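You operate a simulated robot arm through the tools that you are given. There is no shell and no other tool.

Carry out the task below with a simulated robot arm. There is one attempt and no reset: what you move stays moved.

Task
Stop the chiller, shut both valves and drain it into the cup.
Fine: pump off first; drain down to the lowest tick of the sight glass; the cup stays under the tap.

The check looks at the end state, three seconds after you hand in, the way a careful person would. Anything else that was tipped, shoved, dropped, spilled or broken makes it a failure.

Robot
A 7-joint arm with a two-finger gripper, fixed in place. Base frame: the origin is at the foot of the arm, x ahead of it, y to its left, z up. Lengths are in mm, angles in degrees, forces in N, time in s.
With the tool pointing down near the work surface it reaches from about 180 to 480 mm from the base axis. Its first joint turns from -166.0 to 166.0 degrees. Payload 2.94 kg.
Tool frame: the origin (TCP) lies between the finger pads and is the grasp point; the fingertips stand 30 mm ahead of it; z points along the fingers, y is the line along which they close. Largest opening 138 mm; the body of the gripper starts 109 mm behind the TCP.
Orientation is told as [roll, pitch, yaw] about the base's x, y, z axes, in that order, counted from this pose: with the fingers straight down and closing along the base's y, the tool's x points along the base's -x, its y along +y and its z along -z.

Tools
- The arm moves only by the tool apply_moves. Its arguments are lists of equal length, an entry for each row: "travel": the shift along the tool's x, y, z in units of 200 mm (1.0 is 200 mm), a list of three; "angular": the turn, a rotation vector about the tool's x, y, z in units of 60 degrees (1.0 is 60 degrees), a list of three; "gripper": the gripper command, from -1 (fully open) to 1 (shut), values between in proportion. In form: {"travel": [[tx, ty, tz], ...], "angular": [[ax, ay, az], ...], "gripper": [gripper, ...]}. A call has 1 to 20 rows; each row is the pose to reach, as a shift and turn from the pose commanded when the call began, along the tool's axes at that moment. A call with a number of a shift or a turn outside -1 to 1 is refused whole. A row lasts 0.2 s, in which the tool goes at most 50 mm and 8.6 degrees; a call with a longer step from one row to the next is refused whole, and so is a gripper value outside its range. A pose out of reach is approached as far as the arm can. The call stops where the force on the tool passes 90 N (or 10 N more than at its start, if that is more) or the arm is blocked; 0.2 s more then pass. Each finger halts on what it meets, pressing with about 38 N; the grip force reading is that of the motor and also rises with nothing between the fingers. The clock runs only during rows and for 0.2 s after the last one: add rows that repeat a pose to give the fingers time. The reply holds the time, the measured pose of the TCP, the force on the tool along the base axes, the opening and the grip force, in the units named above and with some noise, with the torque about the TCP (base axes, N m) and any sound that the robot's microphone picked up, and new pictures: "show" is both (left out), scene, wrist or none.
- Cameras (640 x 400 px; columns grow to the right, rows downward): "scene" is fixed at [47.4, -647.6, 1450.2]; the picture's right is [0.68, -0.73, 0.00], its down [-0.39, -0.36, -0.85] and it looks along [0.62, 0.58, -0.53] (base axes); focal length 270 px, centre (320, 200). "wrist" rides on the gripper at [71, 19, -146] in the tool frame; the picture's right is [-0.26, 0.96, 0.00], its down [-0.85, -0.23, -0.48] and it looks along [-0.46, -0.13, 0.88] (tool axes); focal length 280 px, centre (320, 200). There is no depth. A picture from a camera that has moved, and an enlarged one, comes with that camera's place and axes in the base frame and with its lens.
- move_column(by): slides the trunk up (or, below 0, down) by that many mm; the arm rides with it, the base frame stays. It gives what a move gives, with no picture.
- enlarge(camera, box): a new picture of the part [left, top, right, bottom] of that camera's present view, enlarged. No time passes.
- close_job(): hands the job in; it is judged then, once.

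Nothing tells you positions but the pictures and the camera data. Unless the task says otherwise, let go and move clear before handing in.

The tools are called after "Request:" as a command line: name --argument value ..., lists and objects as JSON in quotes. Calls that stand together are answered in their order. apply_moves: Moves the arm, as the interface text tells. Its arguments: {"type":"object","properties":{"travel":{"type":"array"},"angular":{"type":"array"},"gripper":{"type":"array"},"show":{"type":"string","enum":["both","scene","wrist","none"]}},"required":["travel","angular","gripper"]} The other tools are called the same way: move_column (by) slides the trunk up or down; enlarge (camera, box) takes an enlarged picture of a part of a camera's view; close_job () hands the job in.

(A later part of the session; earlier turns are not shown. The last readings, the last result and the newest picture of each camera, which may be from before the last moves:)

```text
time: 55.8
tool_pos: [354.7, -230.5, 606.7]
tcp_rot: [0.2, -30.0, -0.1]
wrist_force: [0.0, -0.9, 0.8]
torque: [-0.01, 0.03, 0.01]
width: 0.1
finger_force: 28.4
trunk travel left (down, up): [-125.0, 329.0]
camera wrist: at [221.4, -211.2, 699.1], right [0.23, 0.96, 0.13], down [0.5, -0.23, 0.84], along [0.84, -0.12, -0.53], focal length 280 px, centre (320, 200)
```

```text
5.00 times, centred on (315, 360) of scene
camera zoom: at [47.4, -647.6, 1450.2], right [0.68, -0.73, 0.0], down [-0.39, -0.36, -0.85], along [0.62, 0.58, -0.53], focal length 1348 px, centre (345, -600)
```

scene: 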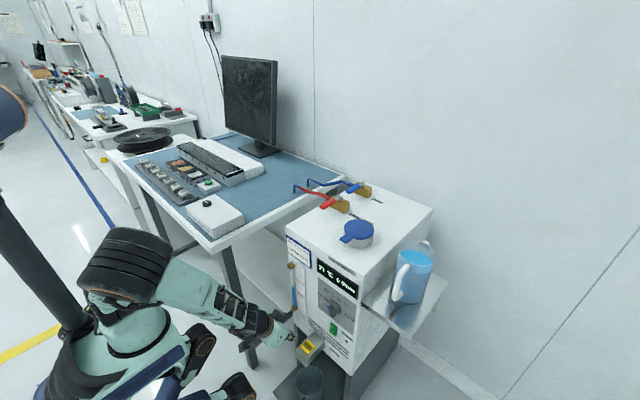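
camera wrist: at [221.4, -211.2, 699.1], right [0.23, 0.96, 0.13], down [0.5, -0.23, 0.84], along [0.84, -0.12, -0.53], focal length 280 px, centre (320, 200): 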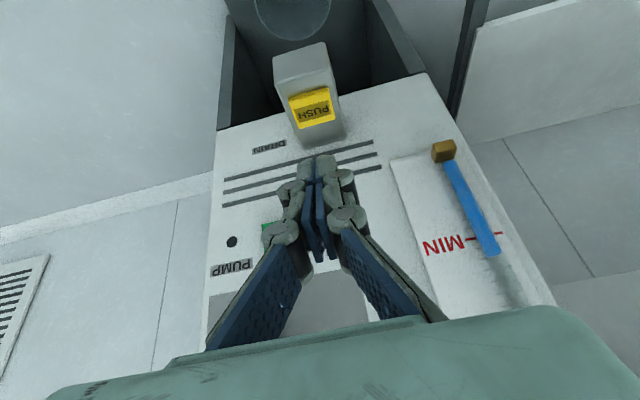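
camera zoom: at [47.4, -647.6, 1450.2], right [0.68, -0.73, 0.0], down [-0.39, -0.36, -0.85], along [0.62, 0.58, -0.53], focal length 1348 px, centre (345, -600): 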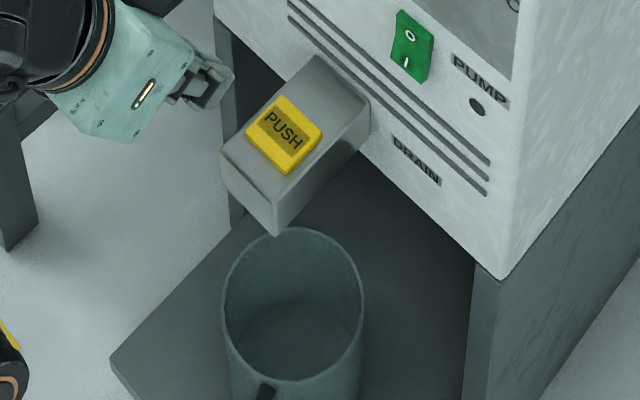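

The button top is at about [422,−234,463]; the level sits near z ≈ 633, MIN at ≈ 612 and the lowest tick at ≈ 534. I move to just above the button.

Request:
apply_moves --travel '[[-0.018, -0.006, 0.18], [-0.036, -0.012, 0.36], [-0.053, -0.0175, 0.531], [-0.053, -0.0175, 0.531]]' --angular '[[0, 0, 0], [0, 0, 0], [0, 0, 0], [0, 0, 0]]' --gripper '[1, 1, 1, 1]'

Request:
enlarge --camera "scene" --box '[280, 310, 350, 400]'

```text
time: 56.8
tool_pos: [417.1, -235.7, 521.4]
tcp_rot: [0.2, -30.0, -0.1]
wrist_force: [-0.4, -0.3, -0.1]
torque: [0.0, 0.01, -0.03]
width: 0.0
finger_force: 28.6
trunk travel left (down, up): [-125.0, 329.0]
camera wrist: at [284.6, -215.1, 612.3], right [0.23, 0.96, 0.13], down [0.5, -0.23, 0.84], along [0.84, -0.12, -0.53], focal length 280 px, centre (320, 200)
```

scene: 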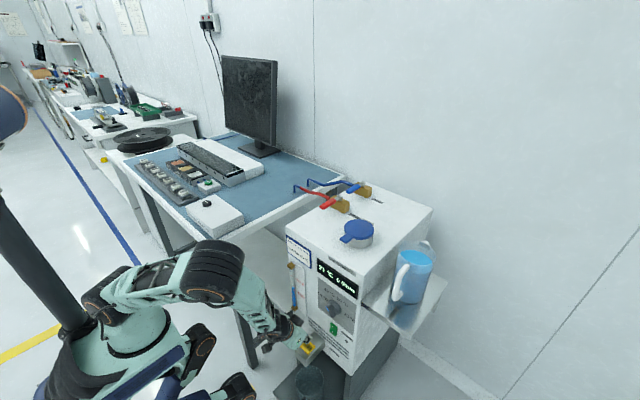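
wrist: 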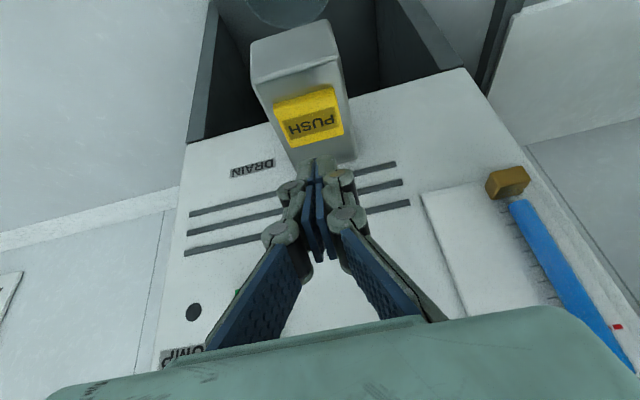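

```text
4.44 times, centred on (315, 355) of scene
camera zoom: at [47.4, -647.6, 1450.2], right [0.68, -0.73, 0.0], down [-0.39, -0.36, -0.85], along [0.62, 0.58, -0.53], focal length 1198 px, centre (342, -489)
```

zoom: 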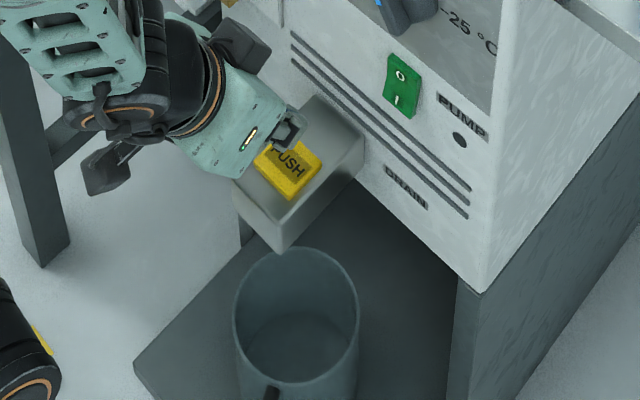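

I'm just above the button. I descend slowly until contact.

Request:
apply_moves --travel '[[0.0375, 0, 0.065], [0.055, 0, 0.0953], [0.0625, 0, 0.1083], [0.0675, 0, 0.1169]]' --angular '[[0, 0, 0], [0, 0, 0], [0, 0, 0], [0, 0, 0]]' --gripper '[1, 1, 1, 1]'

Request:
enlarge --camera "scene" --box '[280, 310, 350, 400]'

```text
time: 57.8
tool_pos: [417.2, -236.3, 493.6]
tcp_rot: [0.1, -30.0, -0.1]
wrist_force: [-0.3, -1.0, -0.1]
torque: [-0.01, 0.01, -0.02]
width: 0.0
finger_force: 28.6
trunk travel left (down, up): [-125.0, 329.0]
camera wrist: at [283.6, -214.8, 584.9], right [0.23, 0.96, 0.13], down [0.5, -0.23, 0.84], along [0.84, -0.12, -0.53], focal length 280 px, centre (320, 200)
```

scene: 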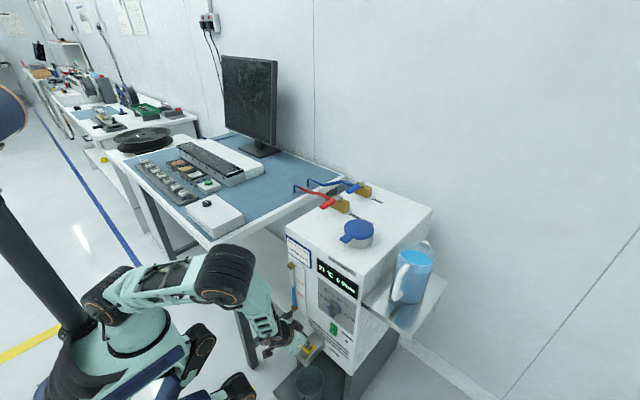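
wrist: 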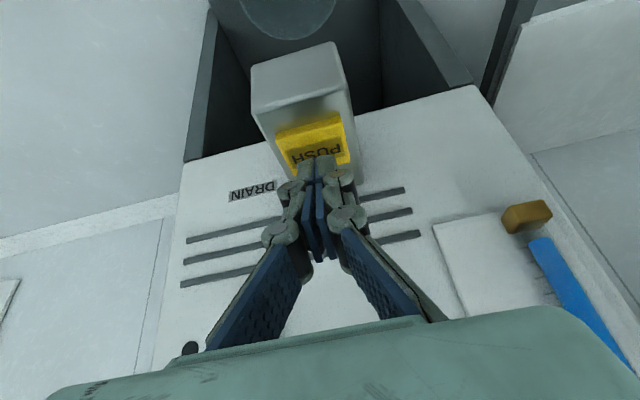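

```text
4.44 times, centred on (315, 355) of scene
camera zoom: at [47.4, -647.6, 1450.2], right [0.68, -0.73, 0.0], down [-0.39, -0.36, -0.85], along [0.62, 0.58, -0.53], focal length 1198 px, centre (342, -489)
```

zoom: 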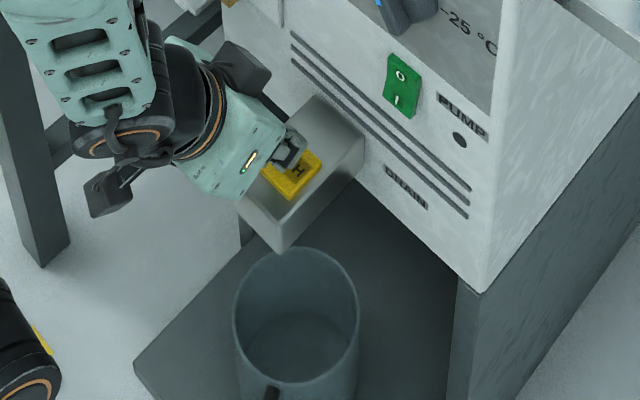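

Very close to contact. I go down a bit more in 2 mm steps.

Request:
apply_moves --travel '[[0.005, 0, 0.0087], [0.01, 0, 0.0173], [0.0125, 0, 0.0217]]' --angular '[[0, 0, 0], [0, 0, 0], [0, 0, 0]]' --gripper '[1, 1, 1]' --show "wrist"

Request:
enlarge --camera "scene" --box '[280, 310, 350, 400]'

```text
time: 58.6
tool_pos: [416.7, -235.7, 488.9]
tcp_rot: [0.2, -30.0, 0.0]
wrist_force: [-0.3, -0.8, 0.1]
torque: [0.01, 0.02, -0.01]
width: 0.0
finger_force: 27.4
trunk travel left (down, up): [-125.0, 329.0]
camera wrist: at [283.8, -215.0, 580.1], right [0.23, 0.96, 0.13], down [0.5, -0.23, 0.84], along [0.84, -0.12, -0.53], focal length 280 px, centre (320, 200)
```

wrist: 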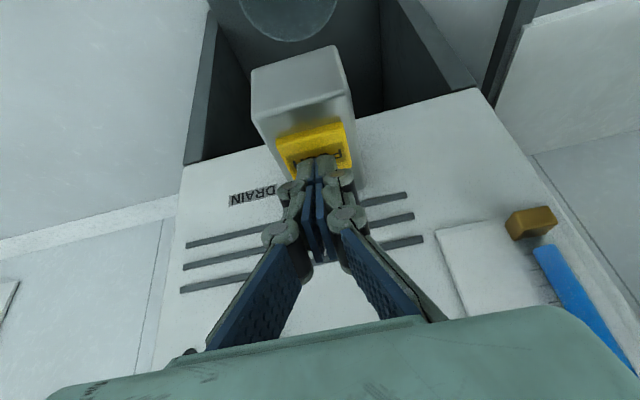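

```text
4.44 times, centred on (315, 355) of scene
camera zoom: at [47.4, -647.6, 1450.2], right [0.68, -0.73, 0.0], down [-0.39, -0.36, -0.85], along [0.62, 0.58, -0.53], focal length 1198 px, centre (342, -489)
```

zoom: 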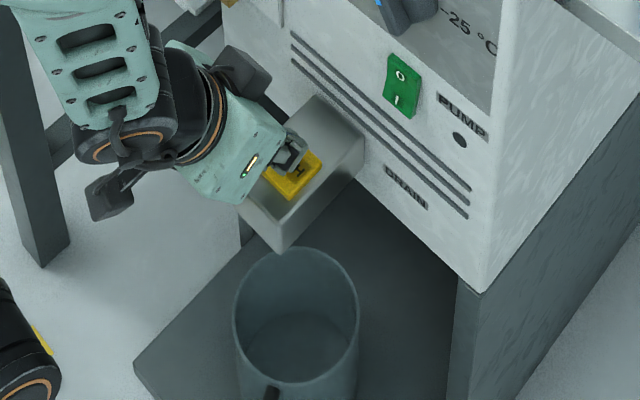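

Still no contact force. I continue down in 2 mm steps.

Request:
apply_moves --travel '[[0.005, 0, 0.0087], [0.01, 0, 0.0173]]' --angular '[[0, 0, 0], [0, 0, 0]]' --gripper '[1, 1]' --show "wrist"

Request:
enlarge --camera "scene" --box '[280, 310, 350, 400]'

```text
time: 59.2
tool_pos: [417.0, -235.3, 485.3]
tcp_rot: [0.3, -30.0, -0.1]
wrist_force: [-0.5, -0.3, 0.5]
torque: [0.03, 0.0, 0.01]
width: 6.0
finger_force: 28.5
trunk travel left (down, up): [-125.0, 329.0]
camera wrist: at [284.1, -214.5, 576.5], right [0.23, 0.96, 0.13], down [0.5, -0.23, 0.84], along [0.84, -0.12, -0.53], focal length 280 px, centre (320, 200)
```

wrist: 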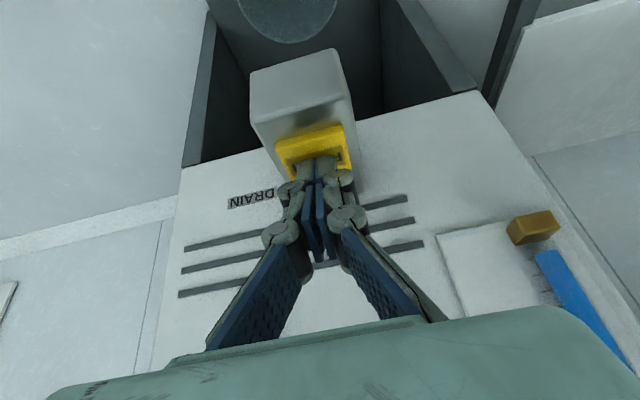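

```text
4.44 times, centred on (315, 355) of scene
camera zoom: at [47.4, -647.6, 1450.2], right [0.68, -0.73, 0.0], down [-0.39, -0.36, -0.85], along [0.62, 0.58, -0.53], focal length 1198 px, centre (342, -489)
```

zoom: 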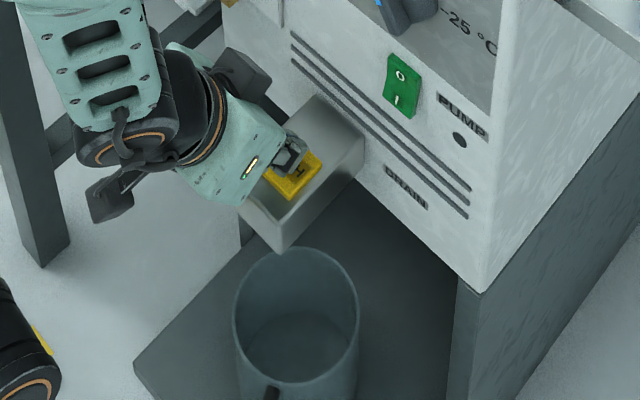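

The gripper reading changed slightly, a sign of first contact. I press 2–4 mm more and look for flow.

Request:
apply_moves --travel '[[0.005, 0, 0.0087], [0.0075, 0, 0.013]]' --angular '[[0, 0, 0], [0, 0, 0]]' --gripper '[1, 1]' --show "wrist"

Request:
enlarge --camera "scene" --box '[280, 240, 350, 400]'

```text
time: 59.8
tool_pos: [417.7, -235.8, 482.6]
tcp_rot: [0.1, -30.2, -0.2]
wrist_force: [0.0, 1.1, 3.6]
torque: [0.0, -0.02, 0.03]
width: 6.1
finger_force: 27.7
trunk travel left (down, up): [-125.0, 329.0]
heard: click
camera wrist: at [283.9, -214.8, 573.4], right [0.23, 0.96, 0.13], down [0.5, -0.23, 0.84], along [0.84, -0.12, -0.53], focal length 280 px, centre (320, 200)
```

wrist: 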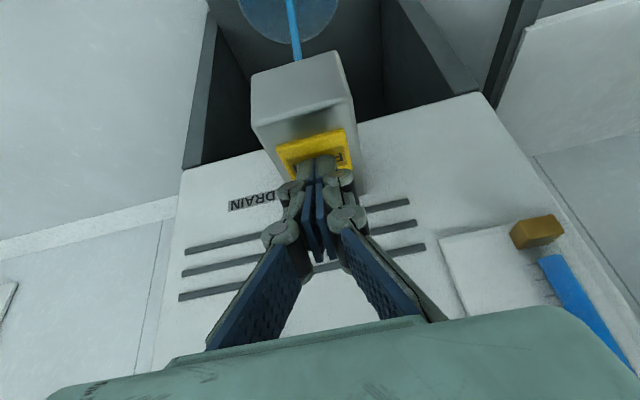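

```text
2.50 times, centred on (315, 320) of scene
camera zoom: at [47.4, -647.6, 1450.2], right [0.68, -0.73, 0.0], down [-0.39, -0.36, -0.85], along [0.62, 0.58, -0.53], focal length 674 px, centre (332, -100)
```

zoom: 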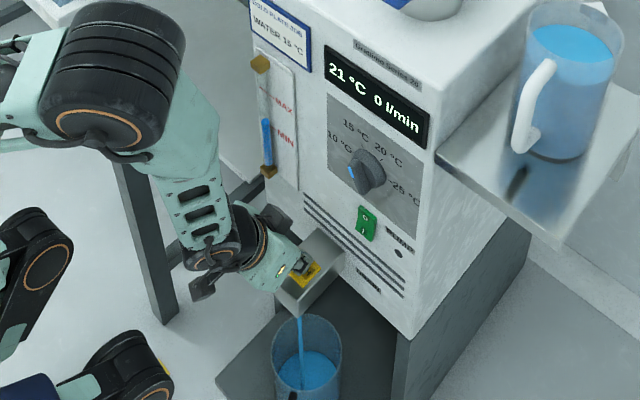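

A click was heard and water is flowing into the cup. No time passes while I enlarge, so I check the sight glass and the cup now.

Request:
enlarge --camera "scene" --box '[284, 255, 320, 300]'

Request:
enlarge --camera "scene" --box '[280, 340, 350, 400]'

Request:
enlarge --camera "wrist" --box '[490, 200, 640, 380]'

Request:
enlarge --camera "wrist" --box '[200, 0, 400, 200]'

```text
8.89 times, centred on (302, 278) of scene
camera zoom: at [47.4, -647.6, 1450.2], right [0.68, -0.73, 0.0], down [-0.39, -0.36, -0.85], along [0.62, 0.58, -0.53], focal length 2396 px, centre (480, -489)
```

zoom: 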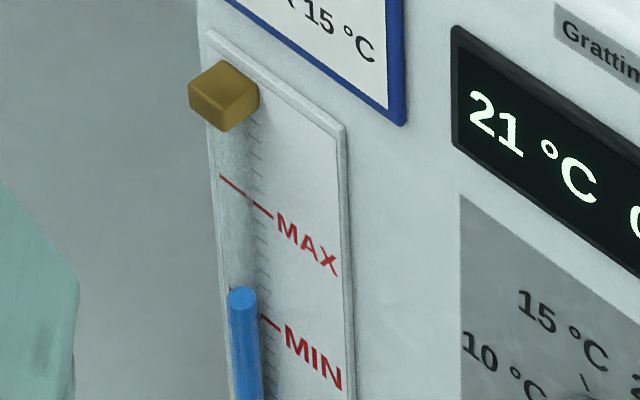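

```text
6.67 times, centred on (315, 370) of scene
camera zoom: at [47.4, -647.6, 1450.2], right [0.68, -0.73, 0.0], down [-0.39, -0.36, -0.85], along [0.62, 0.58, -0.53], focal length 1797 px, centre (353, -933)
```

zoom: 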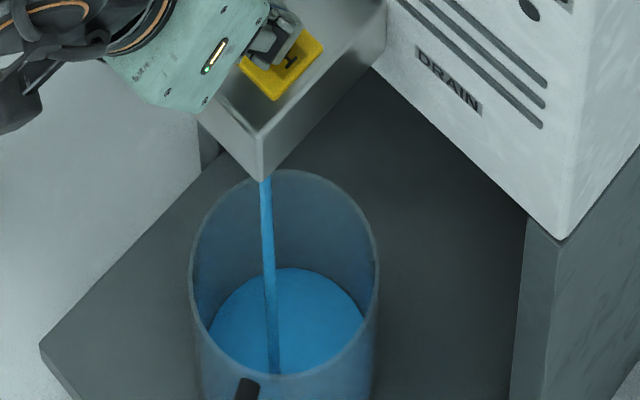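

```text
2.22 times, centred on (565, 290) of wrist
camera zoom: at [283.9, -214.8, 573.4], right [0.23, 0.96, 0.13], down [0.5, -0.23, 0.84], along [0.84, -0.12, -0.53], focal length 623 px, centre (-224, 0)
```

zoom: 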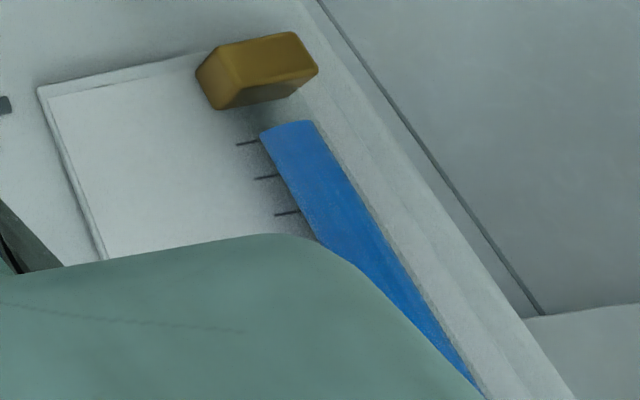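

```text
2.00 times, centred on (300, 100) of wrist
camera zoom: at [283.9, -214.8, 573.4], right [0.23, 0.96, 0.13], down [0.5, -0.23, 0.84], along [0.84, -0.12, -0.53], focal length 561 px, centre (360, 400)
```

zoom: 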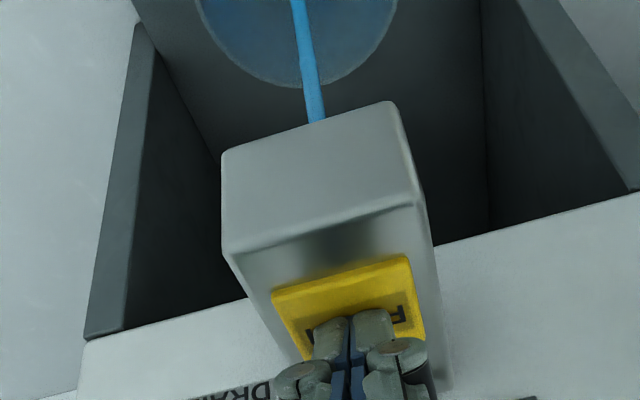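

The level has only dropped a few mm. I release the button now to learn whether the tap stops on release or latches.

Request:
apply_moves --travel '[[-0.025, 0, -0.0433]]' --angular '[[0, 0, 0]]' --gripper '[1]'

Request:
enlarge --camera "scene" --box '[280, 340, 350, 400]'

Request:
enlarge --camera "scene" --box '[284, 255, 320, 300]'

```text
time: 60.2
tool_pos: [416.1, -234.8, 490.6]
tcp_rot: [0.2, -30.0, -0.1]
wrist_force: [-0.6, -0.5, -0.1]
torque: [-0.01, 0.02, 0.0]
width: 0.1
finger_force: 28.5
trunk travel left (down, up): [-125.0, 329.0]
camera wrist: at [283.0, -214.8, 583.2], right [0.23, 0.96, 0.13], down [0.5, -0.23, 0.84], along [0.84, -0.12, -0.53], focal length 280 px, centre (320, 200)
```

scene: 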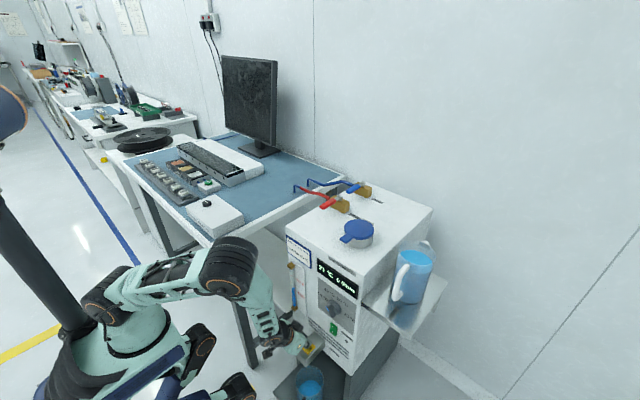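
wrist: 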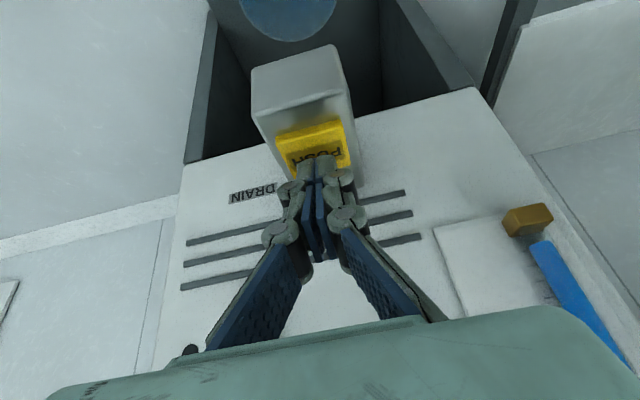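

```text
6.67 times, centred on (315, 370) of scene
camera zoom: at [47.4, -647.6, 1450.2], right [0.68, -0.73, 0.0], down [-0.39, -0.36, -0.85], along [0.62, 0.58, -0.53], focal length 1797 px, centre (353, -933)
```

zoom: 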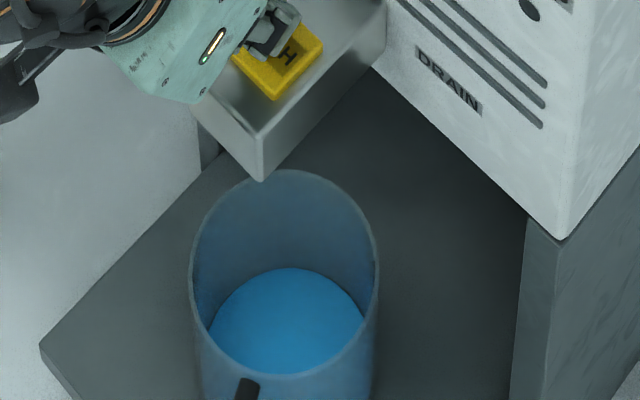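

```text
8.89 times, centred on (302, 278) of scene
camera zoom: at [47.4, -647.6, 1450.2], right [0.68, -0.73, 0.0], down [-0.39, -0.36, -0.85], along [0.62, 0.58, -0.53], focal length 2396 px, centre (480, -489)
```

zoom: 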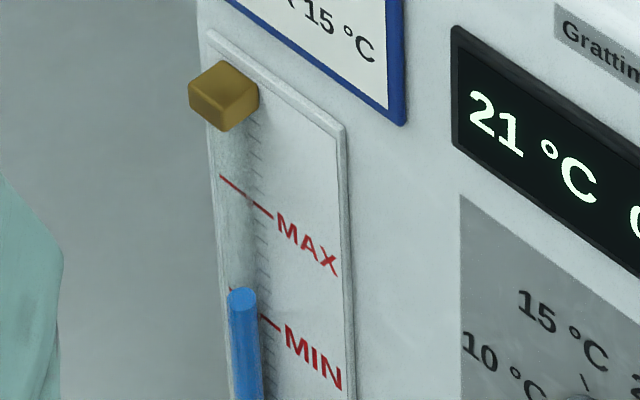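

The tap is momentary: flow stops on release. Before a longer press I study the sight-glass scale near the bottom.

Request:
enlarge --camera "scene" --box '[280, 280, 312, 320]'

Request:
enlarge --camera "scene" --box '[278, 258, 318, 318]'

Request:
enlarge --camera "wrist" --box '[490, 180, 640, 380]'

```text
10.00 times, centred on (296, 300) of scene
camera zoom: at [47.4, -647.6, 1450.2], right [0.68, -0.73, 0.0], down [-0.39, -0.36, -0.85], along [0.62, 0.58, -0.53], focal length 2695 px, centre (560, -800)
```

zoom: 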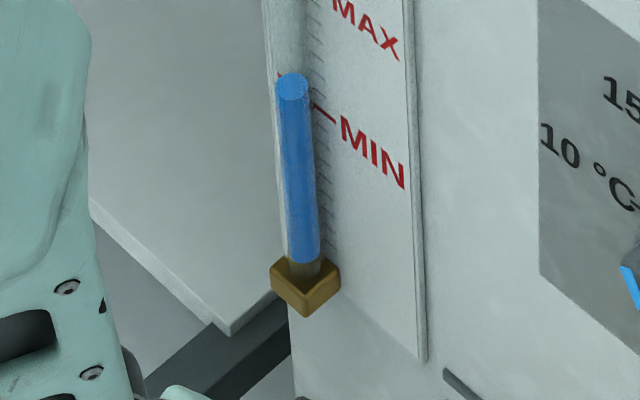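

```text
6.67 times, centred on (298, 288) of scene
camera zoom: at [47.4, -647.6, 1450.2], right [0.68, -0.73, 0.0], down [-0.39, -0.36, -0.85], along [0.62, 0.58, -0.53], focal length 1797 px, centre (467, -387)
```

zoom: 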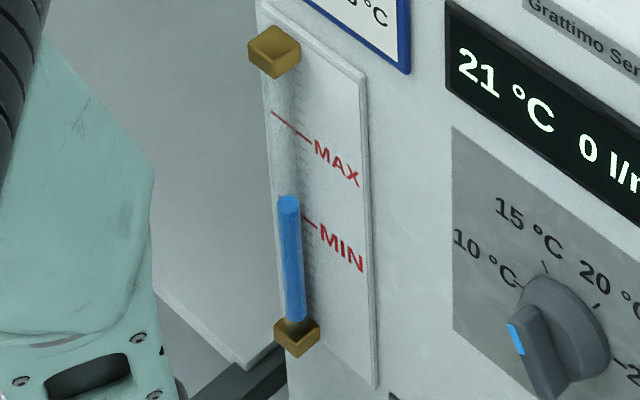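

```text
2.00 times, centred on (565, 280) of wrist
camera zoom: at [283.0, -214.8, 583.2], right [0.23, 0.96, 0.13], down [0.5, -0.23, 0.84], along [0.84, -0.12, -0.53], focal length 561 px, centre (-170, 40)
```

zoom: 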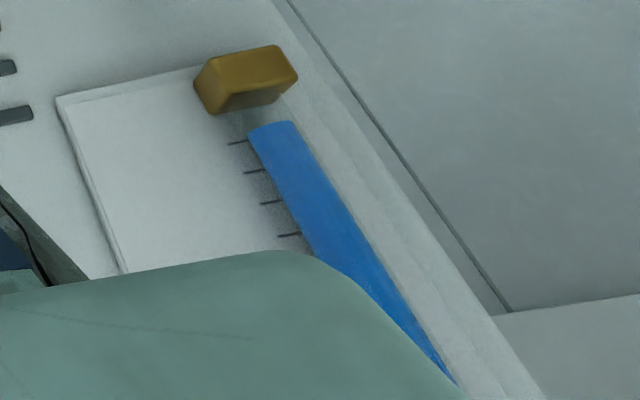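

I zoom closer to pin down where the lowest tick lies relative to the tube.

Request:
enlarge --camera "scene" --box '[288, 288, 304, 314]'

Request:
enlarge --camera "wrist" --box '[530, 200, 610, 260]'

```text
15.38 times, centred on (296, 301) of scene
camera zoom: at [47.4, -647.6, 1450.2], right [0.68, -0.73, 0.0], down [-0.39, -0.36, -0.85], along [0.62, 0.58, -0.53], focal length 4146 px, centre (689, -1354)
```

zoom: 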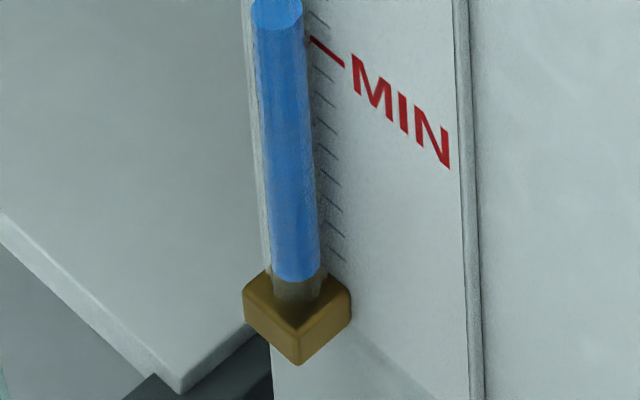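

```text
6.67 times, centred on (570, 230) of wrist
camera zoom: at [283.0, -214.8, 583.2], right [0.23, 0.96, 0.13], down [0.5, -0.23, 0.84], along [0.84, -0.12, -0.53], focal length 1869 px, centre (-1347, 0)
```

zoom: 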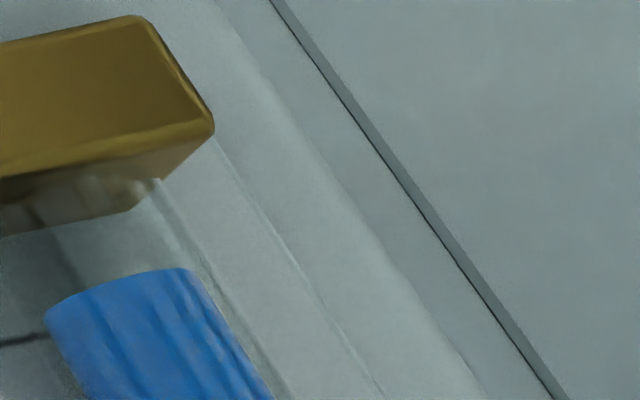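

The column's bottom and the lowest tick are at nearly the same height, so a lot must still drain. I do a timed press of about 0.6 s and measure the drop.

Request:
apply_moves --travel '[[0.0275, 0, 0.0476], [0.0275, 0, 0.0476], [0.0275, 0, 0.0476], [0, 0, 0]]' --angular '[[0, 0, 0], [0, 0, 0], [0, 0, 0], [0, 0, 0]]' --gripper '[1, 1, 1, 1]' --show "none"

Request:
enlarge --camera "scene" --box '[280, 280, 312, 320]'

Request:
enlarge --camera "scene" --box '[280, 340, 350, 400]'

```text
time: 61.2
tool_pos: [416.4, -236.3, 491.1]
tcp_rot: [0.3, -29.8, -0.2]
wrist_force: [-0.1, -0.8, 0.0]
torque: [0.03, -0.03, 0.0]
width: 0.1
finger_force: 28.1
trunk travel left (down, up): [-125.0, 329.0]
heard: click
```

```text
10.00 times, centred on (296, 300) of scene
camera zoom: at [47.4, -647.6, 1450.2], right [0.68, -0.73, 0.0], down [-0.39, -0.36, -0.85], along [0.62, 0.58, -0.53], focal length 2695 px, centre (560, -800)
```

zoom: 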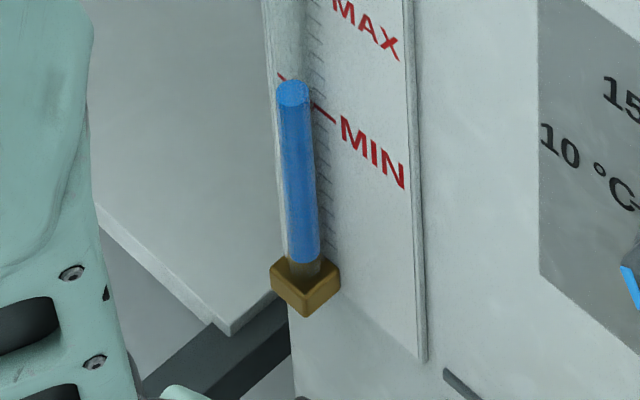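

```text
6.67 times, centred on (315, 370) of scene
camera zoom: at [47.4, -647.6, 1450.2], right [0.68, -0.73, 0.0], down [-0.39, -0.36, -0.85], along [0.62, 0.58, -0.53], focal length 1797 px, centre (353, -933)
```

zoom: 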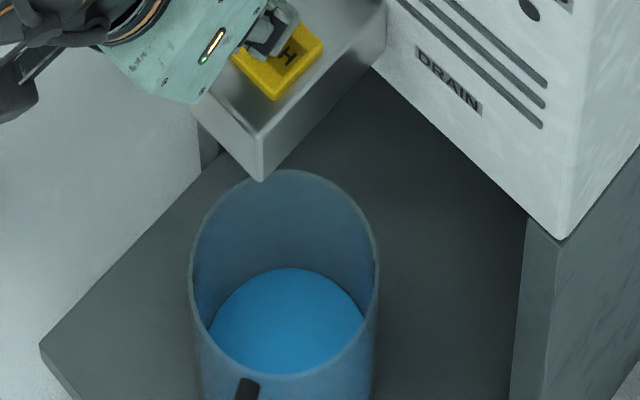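

About 2.7 mm drop for 0.6 s of flow, i.e. ~4–5 mm/s. I hold the button longer (about 3.8 s) and re-check.

Request:
apply_moves --travel '[[0.0275, 0, 0.0476], [0.0275, 0, 0.0476], [0.0275, 0, 0.0476], [0.0275, 0, 0.0476], [0.0275, 0, 0.0476], [0.0275, 0, 0.0476], [0.0275, 0, 0.0476], [0.0275, 0, 0.0476], [0.0275, 0, 0.0476], [0.0275, 0, 0.0476], [0.0275, 0, 0.0476], [0.0275, 0, 0.0476], [0.0275, 0, 0.0476], [0.0275, 0, 0.0476], [0.0275, 0, 0.0476], [0.0275, 0, 0.0476], [0.0275, 0, 0.0476], [0.0275, 0, 0.0476], [0.0275, 0, 0.0476], [0, 0, 0]]' --angular '[[0, 0, 0], [0, 0, 0], [0, 0, 0], [0, 0, 0], [0, 0, 0], [0, 0, 0], [0, 0, 0], [0, 0, 0], [0, 0, 0], [0, 0, 0], [0, 0, 0], [0, 0, 0], [0, 0, 0], [0, 0, 0], [0, 0, 0], [0, 0, 0], [0, 0, 0], [0, 0, 0], [0, 0, 0], [0, 0, 0]]' --gripper '[1, 1, 1, 1, 1, 1, 1, 1, 1, 1, 1, 1, 1, 1, 1, 1, 1, 1, 1, 1]' --show "none"

Request:
enlarge --camera "scene" --box '[280, 280, 312, 320]'

Request:
enlarge --camera "scene" --box '[280, 340, 350, 400]'

```text
time: 65.4
tool_pos: [415.8, -234.7, 491.9]
tcp_rot: [0.3, -29.9, -0.2]
wrist_force: [0.0, -0.1, 0.0]
torque: [0.01, 0.01, -0.03]
width: 0.1
finger_force: 28.7
trunk travel left (down, up): [-125.0, 329.0]
heard: click
```

```text
10.00 times, centred on (296, 300) of scene
camera zoom: at [47.4, -647.6, 1450.2], right [0.68, -0.73, 0.0], down [-0.39, -0.36, -0.85], along [0.62, 0.58, -0.53], focal length 2695 px, centre (560, -800)
```

zoom: 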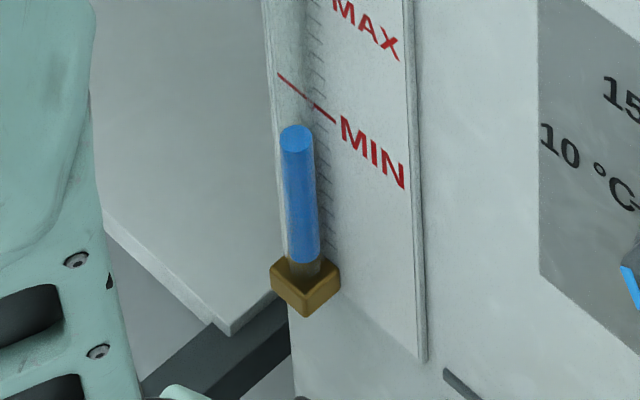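

```text
6.67 times, centred on (315, 370) of scene
camera zoom: at [47.4, -647.6, 1450.2], right [0.68, -0.73, 0.0], down [-0.39, -0.36, -0.85], along [0.62, 0.58, -0.53], focal length 1797 px, centre (353, -933)
```

zoom: 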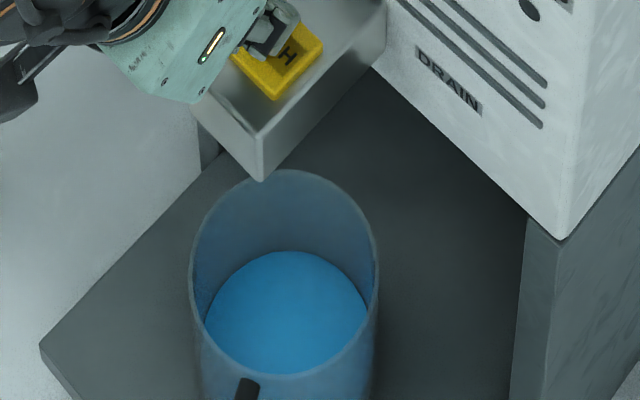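

The level fell about 20 mm in that press, and the cup has plenty of room. I repeat the same press.

Request:
apply_moves --travel '[[0.0275, 0, 0.0476], [0.0275, 0, 0.0476], [0.0275, 0, 0.0476], [0.0275, 0, 0.0476], [0.0275, 0, 0.0476], [0.0275, 0, 0.0476], [0.0275, 0, 0.0476], [0.0275, 0, 0.0476], [0.0275, 0, 0.0476], [0.0275, 0, 0.0476], [0.0275, 0, 0.0476], [0.0275, 0, 0.0476], [0.0275, 0, 0.0476], [0.0275, 0, 0.0476], [0.0275, 0, 0.0476], [0.0275, 0, 0.0476], [0.0275, 0, 0.0476], [0.0275, 0, 0.0476], [0.0275, 0, 0.0476], [0, 0, 0]]' --angular '[[0, 0, 0], [0, 0, 0], [0, 0, 0], [0, 0, 0], [0, 0, 0], [0, 0, 0], [0, 0, 0], [0, 0, 0], [0, 0, 0], [0, 0, 0], [0, 0, 0], [0, 0, 0], [0, 0, 0], [0, 0, 0], [0, 0, 0], [0, 0, 0], [0, 0, 0], [0, 0, 0], [0, 0, 0], [0, 0, 0]]' --gripper '[1, 1, 1, 1, 1, 1, 1, 1, 1, 1, 1, 1, 1, 1, 1, 1, 1, 1, 1, 1]' --show "both"

Request:
enlarge --camera "scene" --box '[280, 280, 312, 320]'

Request:
enlarge --camera "scene" --box '[280, 340, 350, 400]'

Request:
enlarge --camera "wrist" --box '[490, 180, 640, 380]'

```text
time: 69.6
tool_pos: [416.4, -235.7, 491.8]
tcp_rot: [0.3, -29.9, -0.1]
wrist_force: [0.7, -0.3, 0.4]
torque: [-0.03, 0.06, -0.04]
width: 0.0
finger_force: 28.4
trunk travel left (down, up): [-125.0, 329.0]
heard: click
camera wrist: at [282.9, -214.5, 583.2], right [0.23, 0.96, 0.13], down [0.5, -0.23, 0.84], along [0.84, -0.12, -0.53], focal length 280 px, centre (320, 200)
```

scene: 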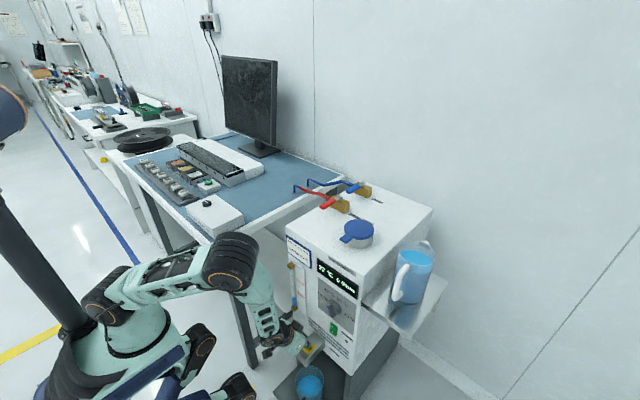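
wrist: 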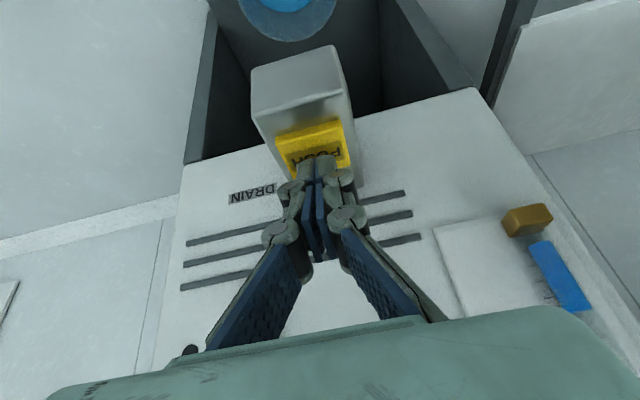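

```text
10.00 times, centred on (296, 300) of scene
camera zoom: at [47.4, -647.6, 1450.2], right [0.68, -0.73, 0.0], down [-0.39, -0.36, -0.85], along [0.62, 0.58, -0.53], focal length 2695 px, centre (560, -800)
```

zoom: 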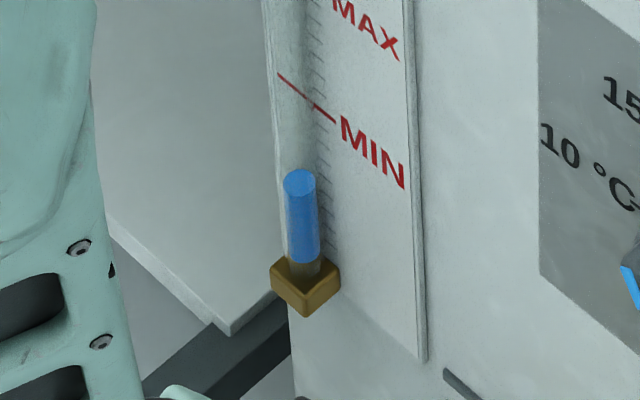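

```text
6.67 times, centred on (315, 370) of scene
camera zoom: at [47.4, -647.6, 1450.2], right [0.68, -0.73, 0.0], down [-0.39, -0.36, -0.85], along [0.62, 0.58, -0.53], focal length 1797 px, centre (353, -933)
```

zoom: 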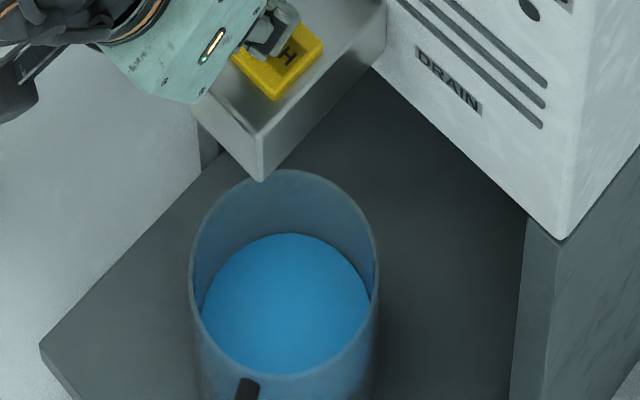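

```text
2.00 times, centred on (565, 280) of wrist
camera zoom: at [282.9, -214.5, 583.2], right [0.23, 0.96, 0.13], down [0.5, -0.23, 0.84], along [0.84, -0.12, -0.53], focal length 561 px, centre (-170, 40)
```

zoom: 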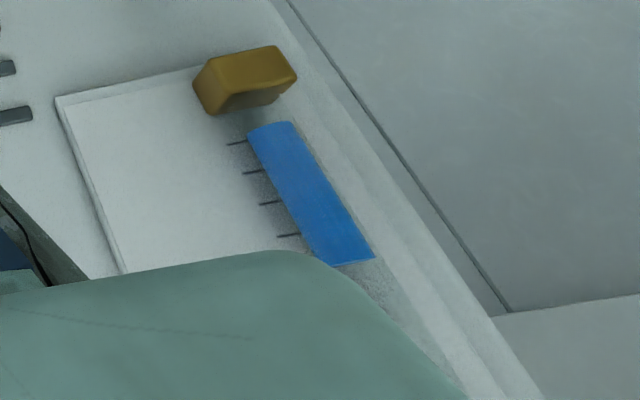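

The level is now about four ticks above the lowest one and the cup still has room. I do another press of the same length.

Request:
apply_moves --travel '[[0.0275, 0, 0.0476], [0.0275, 0, 0.0476], [0.0275, 0, 0.0476], [0.0275, 0, 0.0476], [0.0275, 0, 0.0476], [0.0275, 0, 0.0476], [0.0275, 0, 0.0476], [0.0275, 0, 0.0476], [0.0275, 0, 0.0476], [0.0275, 0, 0.0476], [0.0275, 0, 0.0476], [0.0275, 0, 0.0476], [0.0275, 0, 0.0476], [0.0275, 0, 0.0476], [0.0275, 0, 0.0476], [0.0275, 0, 0.0476], [0.0275, 0, 0.0476], [0.0275, 0, 0.0476], [0, 0, 0], [0, 0, 0]]' --angular '[[0, 0, 0], [0, 0, 0], [0, 0, 0], [0, 0, 0], [0, 0, 0], [0, 0, 0], [0, 0, 0], [0, 0, 0], [0, 0, 0], [0, 0, 0], [0, 0, 0], [0, 0, 0], [0, 0, 0], [0, 0, 0], [0, 0, 0], [0, 0, 0], [0, 0, 0], [0, 0, 0], [0, 0, 0], [0, 0, 0]]' --gripper '[1, 1, 1, 1, 1, 1, 1, 1, 1, 1, 1, 1, 1, 1, 1, 1, 1, 1, 1, 1]' --show "wrist"

Request:
enlarge --camera "scene" --box '[288, 288, 304, 314]'

Request:
enlarge --camera "scene" --box '[280, 340, 350, 400]'

Request:
enlarge --camera "wrist" --box '[490, 200, 590, 320]'

```text
time: 73.8
tool_pos: [416.1, -235.5, 491.4]
tcp_rot: [0.3, -30.0, 0.0]
wrist_force: [-1.0, 0.7, 0.2]
torque: [-0.02, 0.01, -0.01]
width: 0.0
finger_force: 28.2
trunk travel left (down, up): [-125.0, 329.0]
heard: click
camera wrist: at [283.1, -214.7, 583.4], right [0.23, 0.96, 0.13], down [0.5, -0.23, 0.84], along [0.84, -0.12, -0.53], focal length 280 px, centre (320, 200)
```

wrist: 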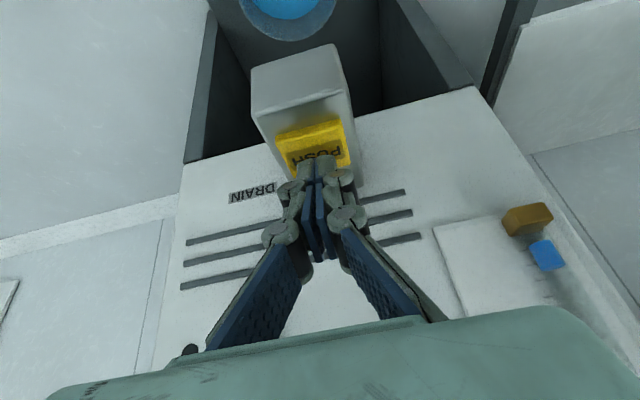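

```text
15.38 times, centred on (296, 301) of scene
camera zoom: at [47.4, -647.6, 1450.2], right [0.68, -0.73, 0.0], down [-0.39, -0.36, -0.85], along [0.62, 0.58, -0.53], focal length 4146 px, centre (689, -1354)
```

zoom: 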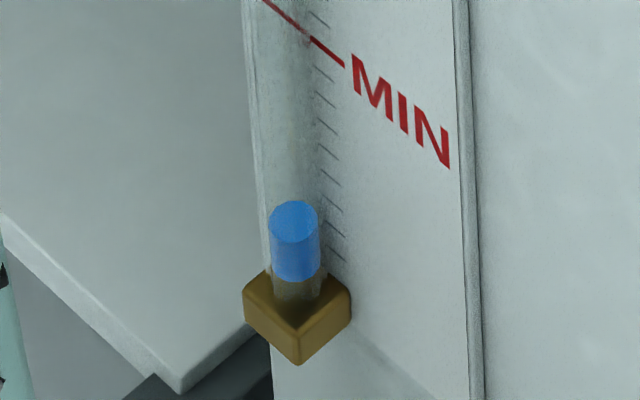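

```text
6.67 times, centred on (315, 370) of scene
camera zoom: at [47.4, -647.6, 1450.2], right [0.68, -0.73, 0.0], down [-0.39, -0.36, -0.85], along [0.62, 0.58, -0.53], focal length 1797 px, centre (353, -933)
```

zoom: 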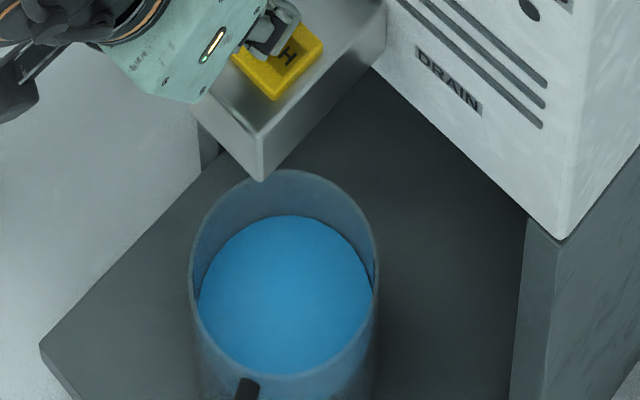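

```text
3.33 times, centred on (540, 260) of wrist
camera zoom: at [283.1, -214.7, 583.4], right [0.23, 0.96, 0.13], down [0.5, -0.23, 0.84], along [0.84, -0.12, -0.53], focal length 935 px, centre (-413, 0)
```

zoom: 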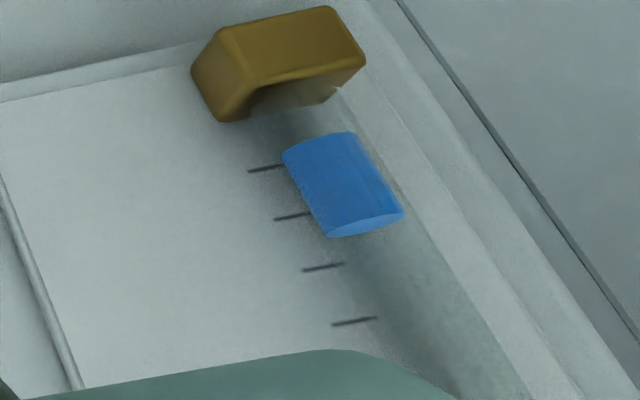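

The level is now about 1.5 ticks above the lowest. I do a shorter press of 1.4 s.

Request:
apply_moves --travel '[[0.0275, 0, 0.0476], [0.0275, 0, 0.0476], [0.0275, 0, 0.0476], [0.0275, 0, 0.0476], [0.0275, 0, 0.0476], [0.0275, 0, 0.0476], [0.0275, 0, 0.0476], [0, 0, 0], [0, 0, 0]]' --angular '[[0, 0, 0], [0, 0, 0], [0, 0, 0], [0, 0, 0], [0, 0, 0], [0, 0, 0], [0, 0, 0], [0, 0, 0], [0, 0, 0]]' --gripper '[1, 1, 1, 1, 1, 1, 1, 1, 1]' --show "wrist"

Request:
enlarge --camera "scene" --box '[288, 288, 304, 314]'

Request:
enlarge --camera "wrist" --box '[500, 200, 580, 280]'

Request:
enlarge --camera "scene" --box '[280, 340, 350, 400]'

```text
time: 75.8
tool_pos: [417.2, -234.0, 491.2]
tcp_rot: [0.2, -29.9, -0.2]
wrist_force: [0.9, 0.6, 0.0]
torque: [0.0, -0.02, 0.01]
width: 0.0
finger_force: 28.3
trunk travel left (down, up): [-125.0, 329.0]
heard: click
camera wrist: at [283.4, -214.2, 583.0], right [0.23, 0.96, 0.13], down [0.5, -0.23, 0.84], along [0.84, -0.12, -0.53], focal length 280 px, centre (320, 200)
```

wrist: 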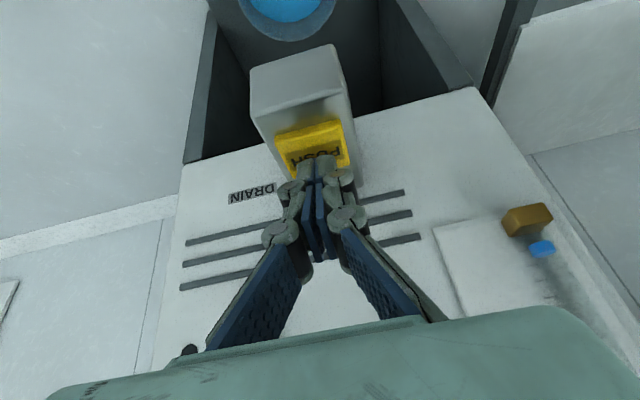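

```text
15.38 times, centred on (296, 301) of scene
camera zoom: at [47.4, -647.6, 1450.2], right [0.68, -0.73, 0.0], down [-0.39, -0.36, -0.85], along [0.62, 0.58, -0.53], focal length 4146 px, centre (689, -1354)
```

zoom: 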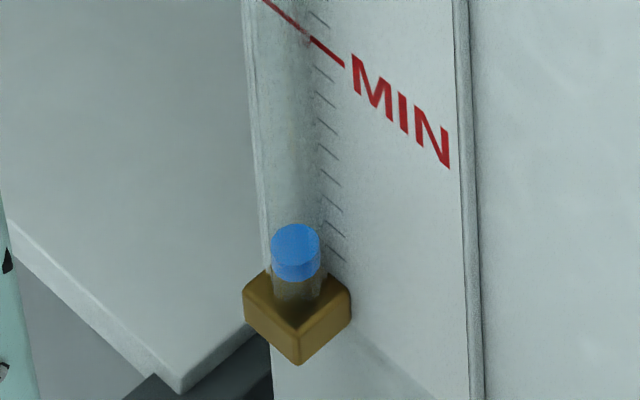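

```text
5.00 times, centred on (540, 240) of wrist
camera zoom: at [283.4, -214.2, 583.0], right [0.23, 0.96, 0.13], down [0.5, -0.23, 0.84], along [0.84, -0.12, -0.53], focal length 1402 px, centre (-780, 0)
```

zoom: 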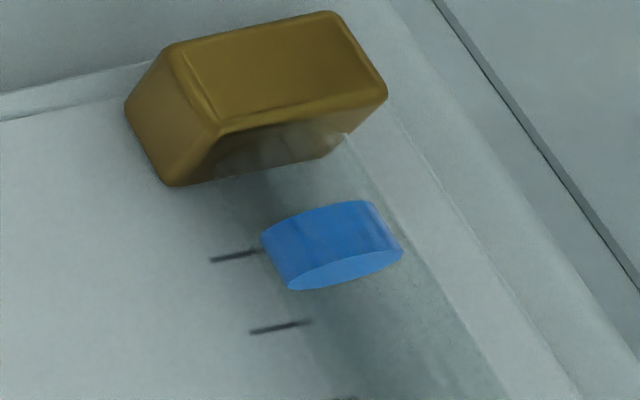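

```text
6.67 times, centred on (315, 370) of scene
camera zoom: at [47.4, -647.6, 1450.2], right [0.68, -0.73, 0.0], down [-0.39, -0.36, -0.85], along [0.62, 0.58, -0.53], focal length 1797 px, centre (353, -933)
```

zoom: 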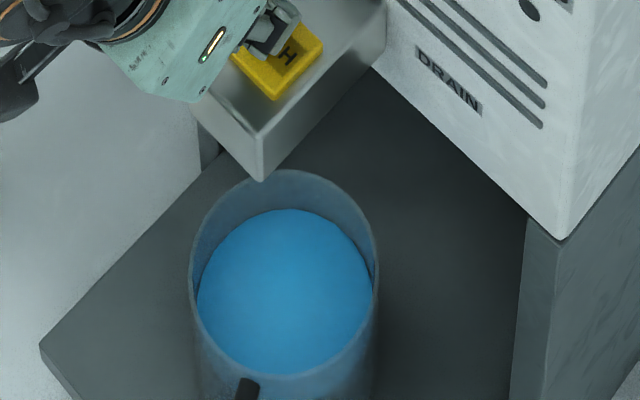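

The surface is now about 6 mm above the lowest tick, which coincides with the column's foot. I press 0.8 s more.

Request:
apply_moves --travel '[[0.0275, 0, 0.0476], [0.0275, 0, 0.0476], [0.0275, 0, 0.0476], [0.0275, 0, 0.0476], [0, 0, 0], [0, 0, 0]]' --angular '[[0, 0, 0], [0, 0, 0], [0, 0, 0], [0, 0, 0], [0, 0, 0], [0, 0, 0]]' --gripper '[1, 1, 1, 1, 1, 1]' --show "wrist"

Request:
enlarge --camera "scene" --box '[288, 288, 304, 314]'

Request:
enlarge --camera "wrist" --box '[500, 200, 580, 280]'

```text
time: 77.2
tool_pos: [417.8, -234.3, 493.2]
tcp_rot: [0.2, -30.0, -0.1]
wrist_force: [0.1, 0.0, 0.0]
torque: [0.0, -0.02, 0.0]
width: 0.0
finger_force: 29.3
trunk travel left (down, up): [-125.0, 329.0]
heard: click
camera wrist: at [283.3, -214.3, 583.3], right [0.23, 0.96, 0.13], down [0.5, -0.23, 0.84], along [0.84, -0.12, -0.53], focal length 280 px, centre (320, 200)
```

wrist: 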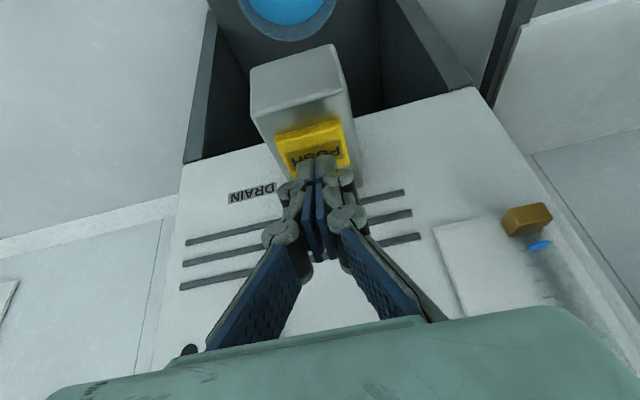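

```text
15.38 times, centred on (296, 301) of scene
camera zoom: at [47.4, -647.6, 1450.2], right [0.68, -0.73, 0.0], down [-0.39, -0.36, -0.85], along [0.62, 0.58, -0.53], focal length 4146 px, centre (689, -1354)
```

zoom: 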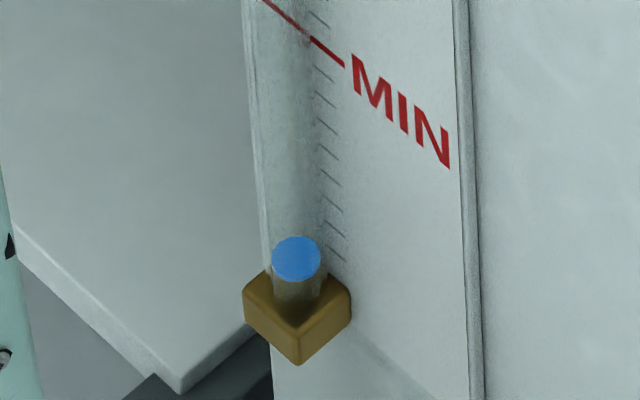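

```text
5.00 times, centred on (540, 240) of wrist
camera zoom: at [283.3, -214.3, 583.3], right [0.23, 0.96, 0.13], down [0.5, -0.23, 0.84], along [0.84, -0.12, -0.53], focal length 1402 px, centre (-780, 0)
```

zoom: 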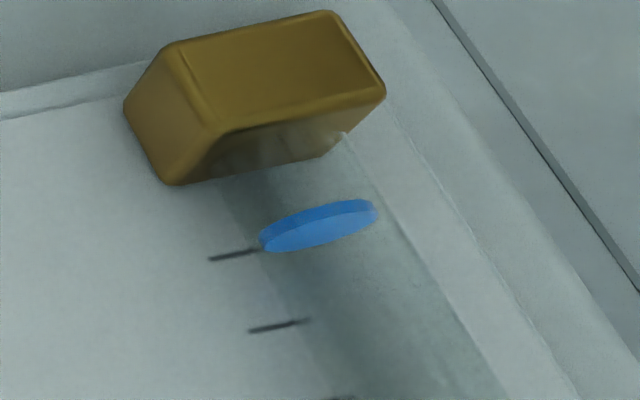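

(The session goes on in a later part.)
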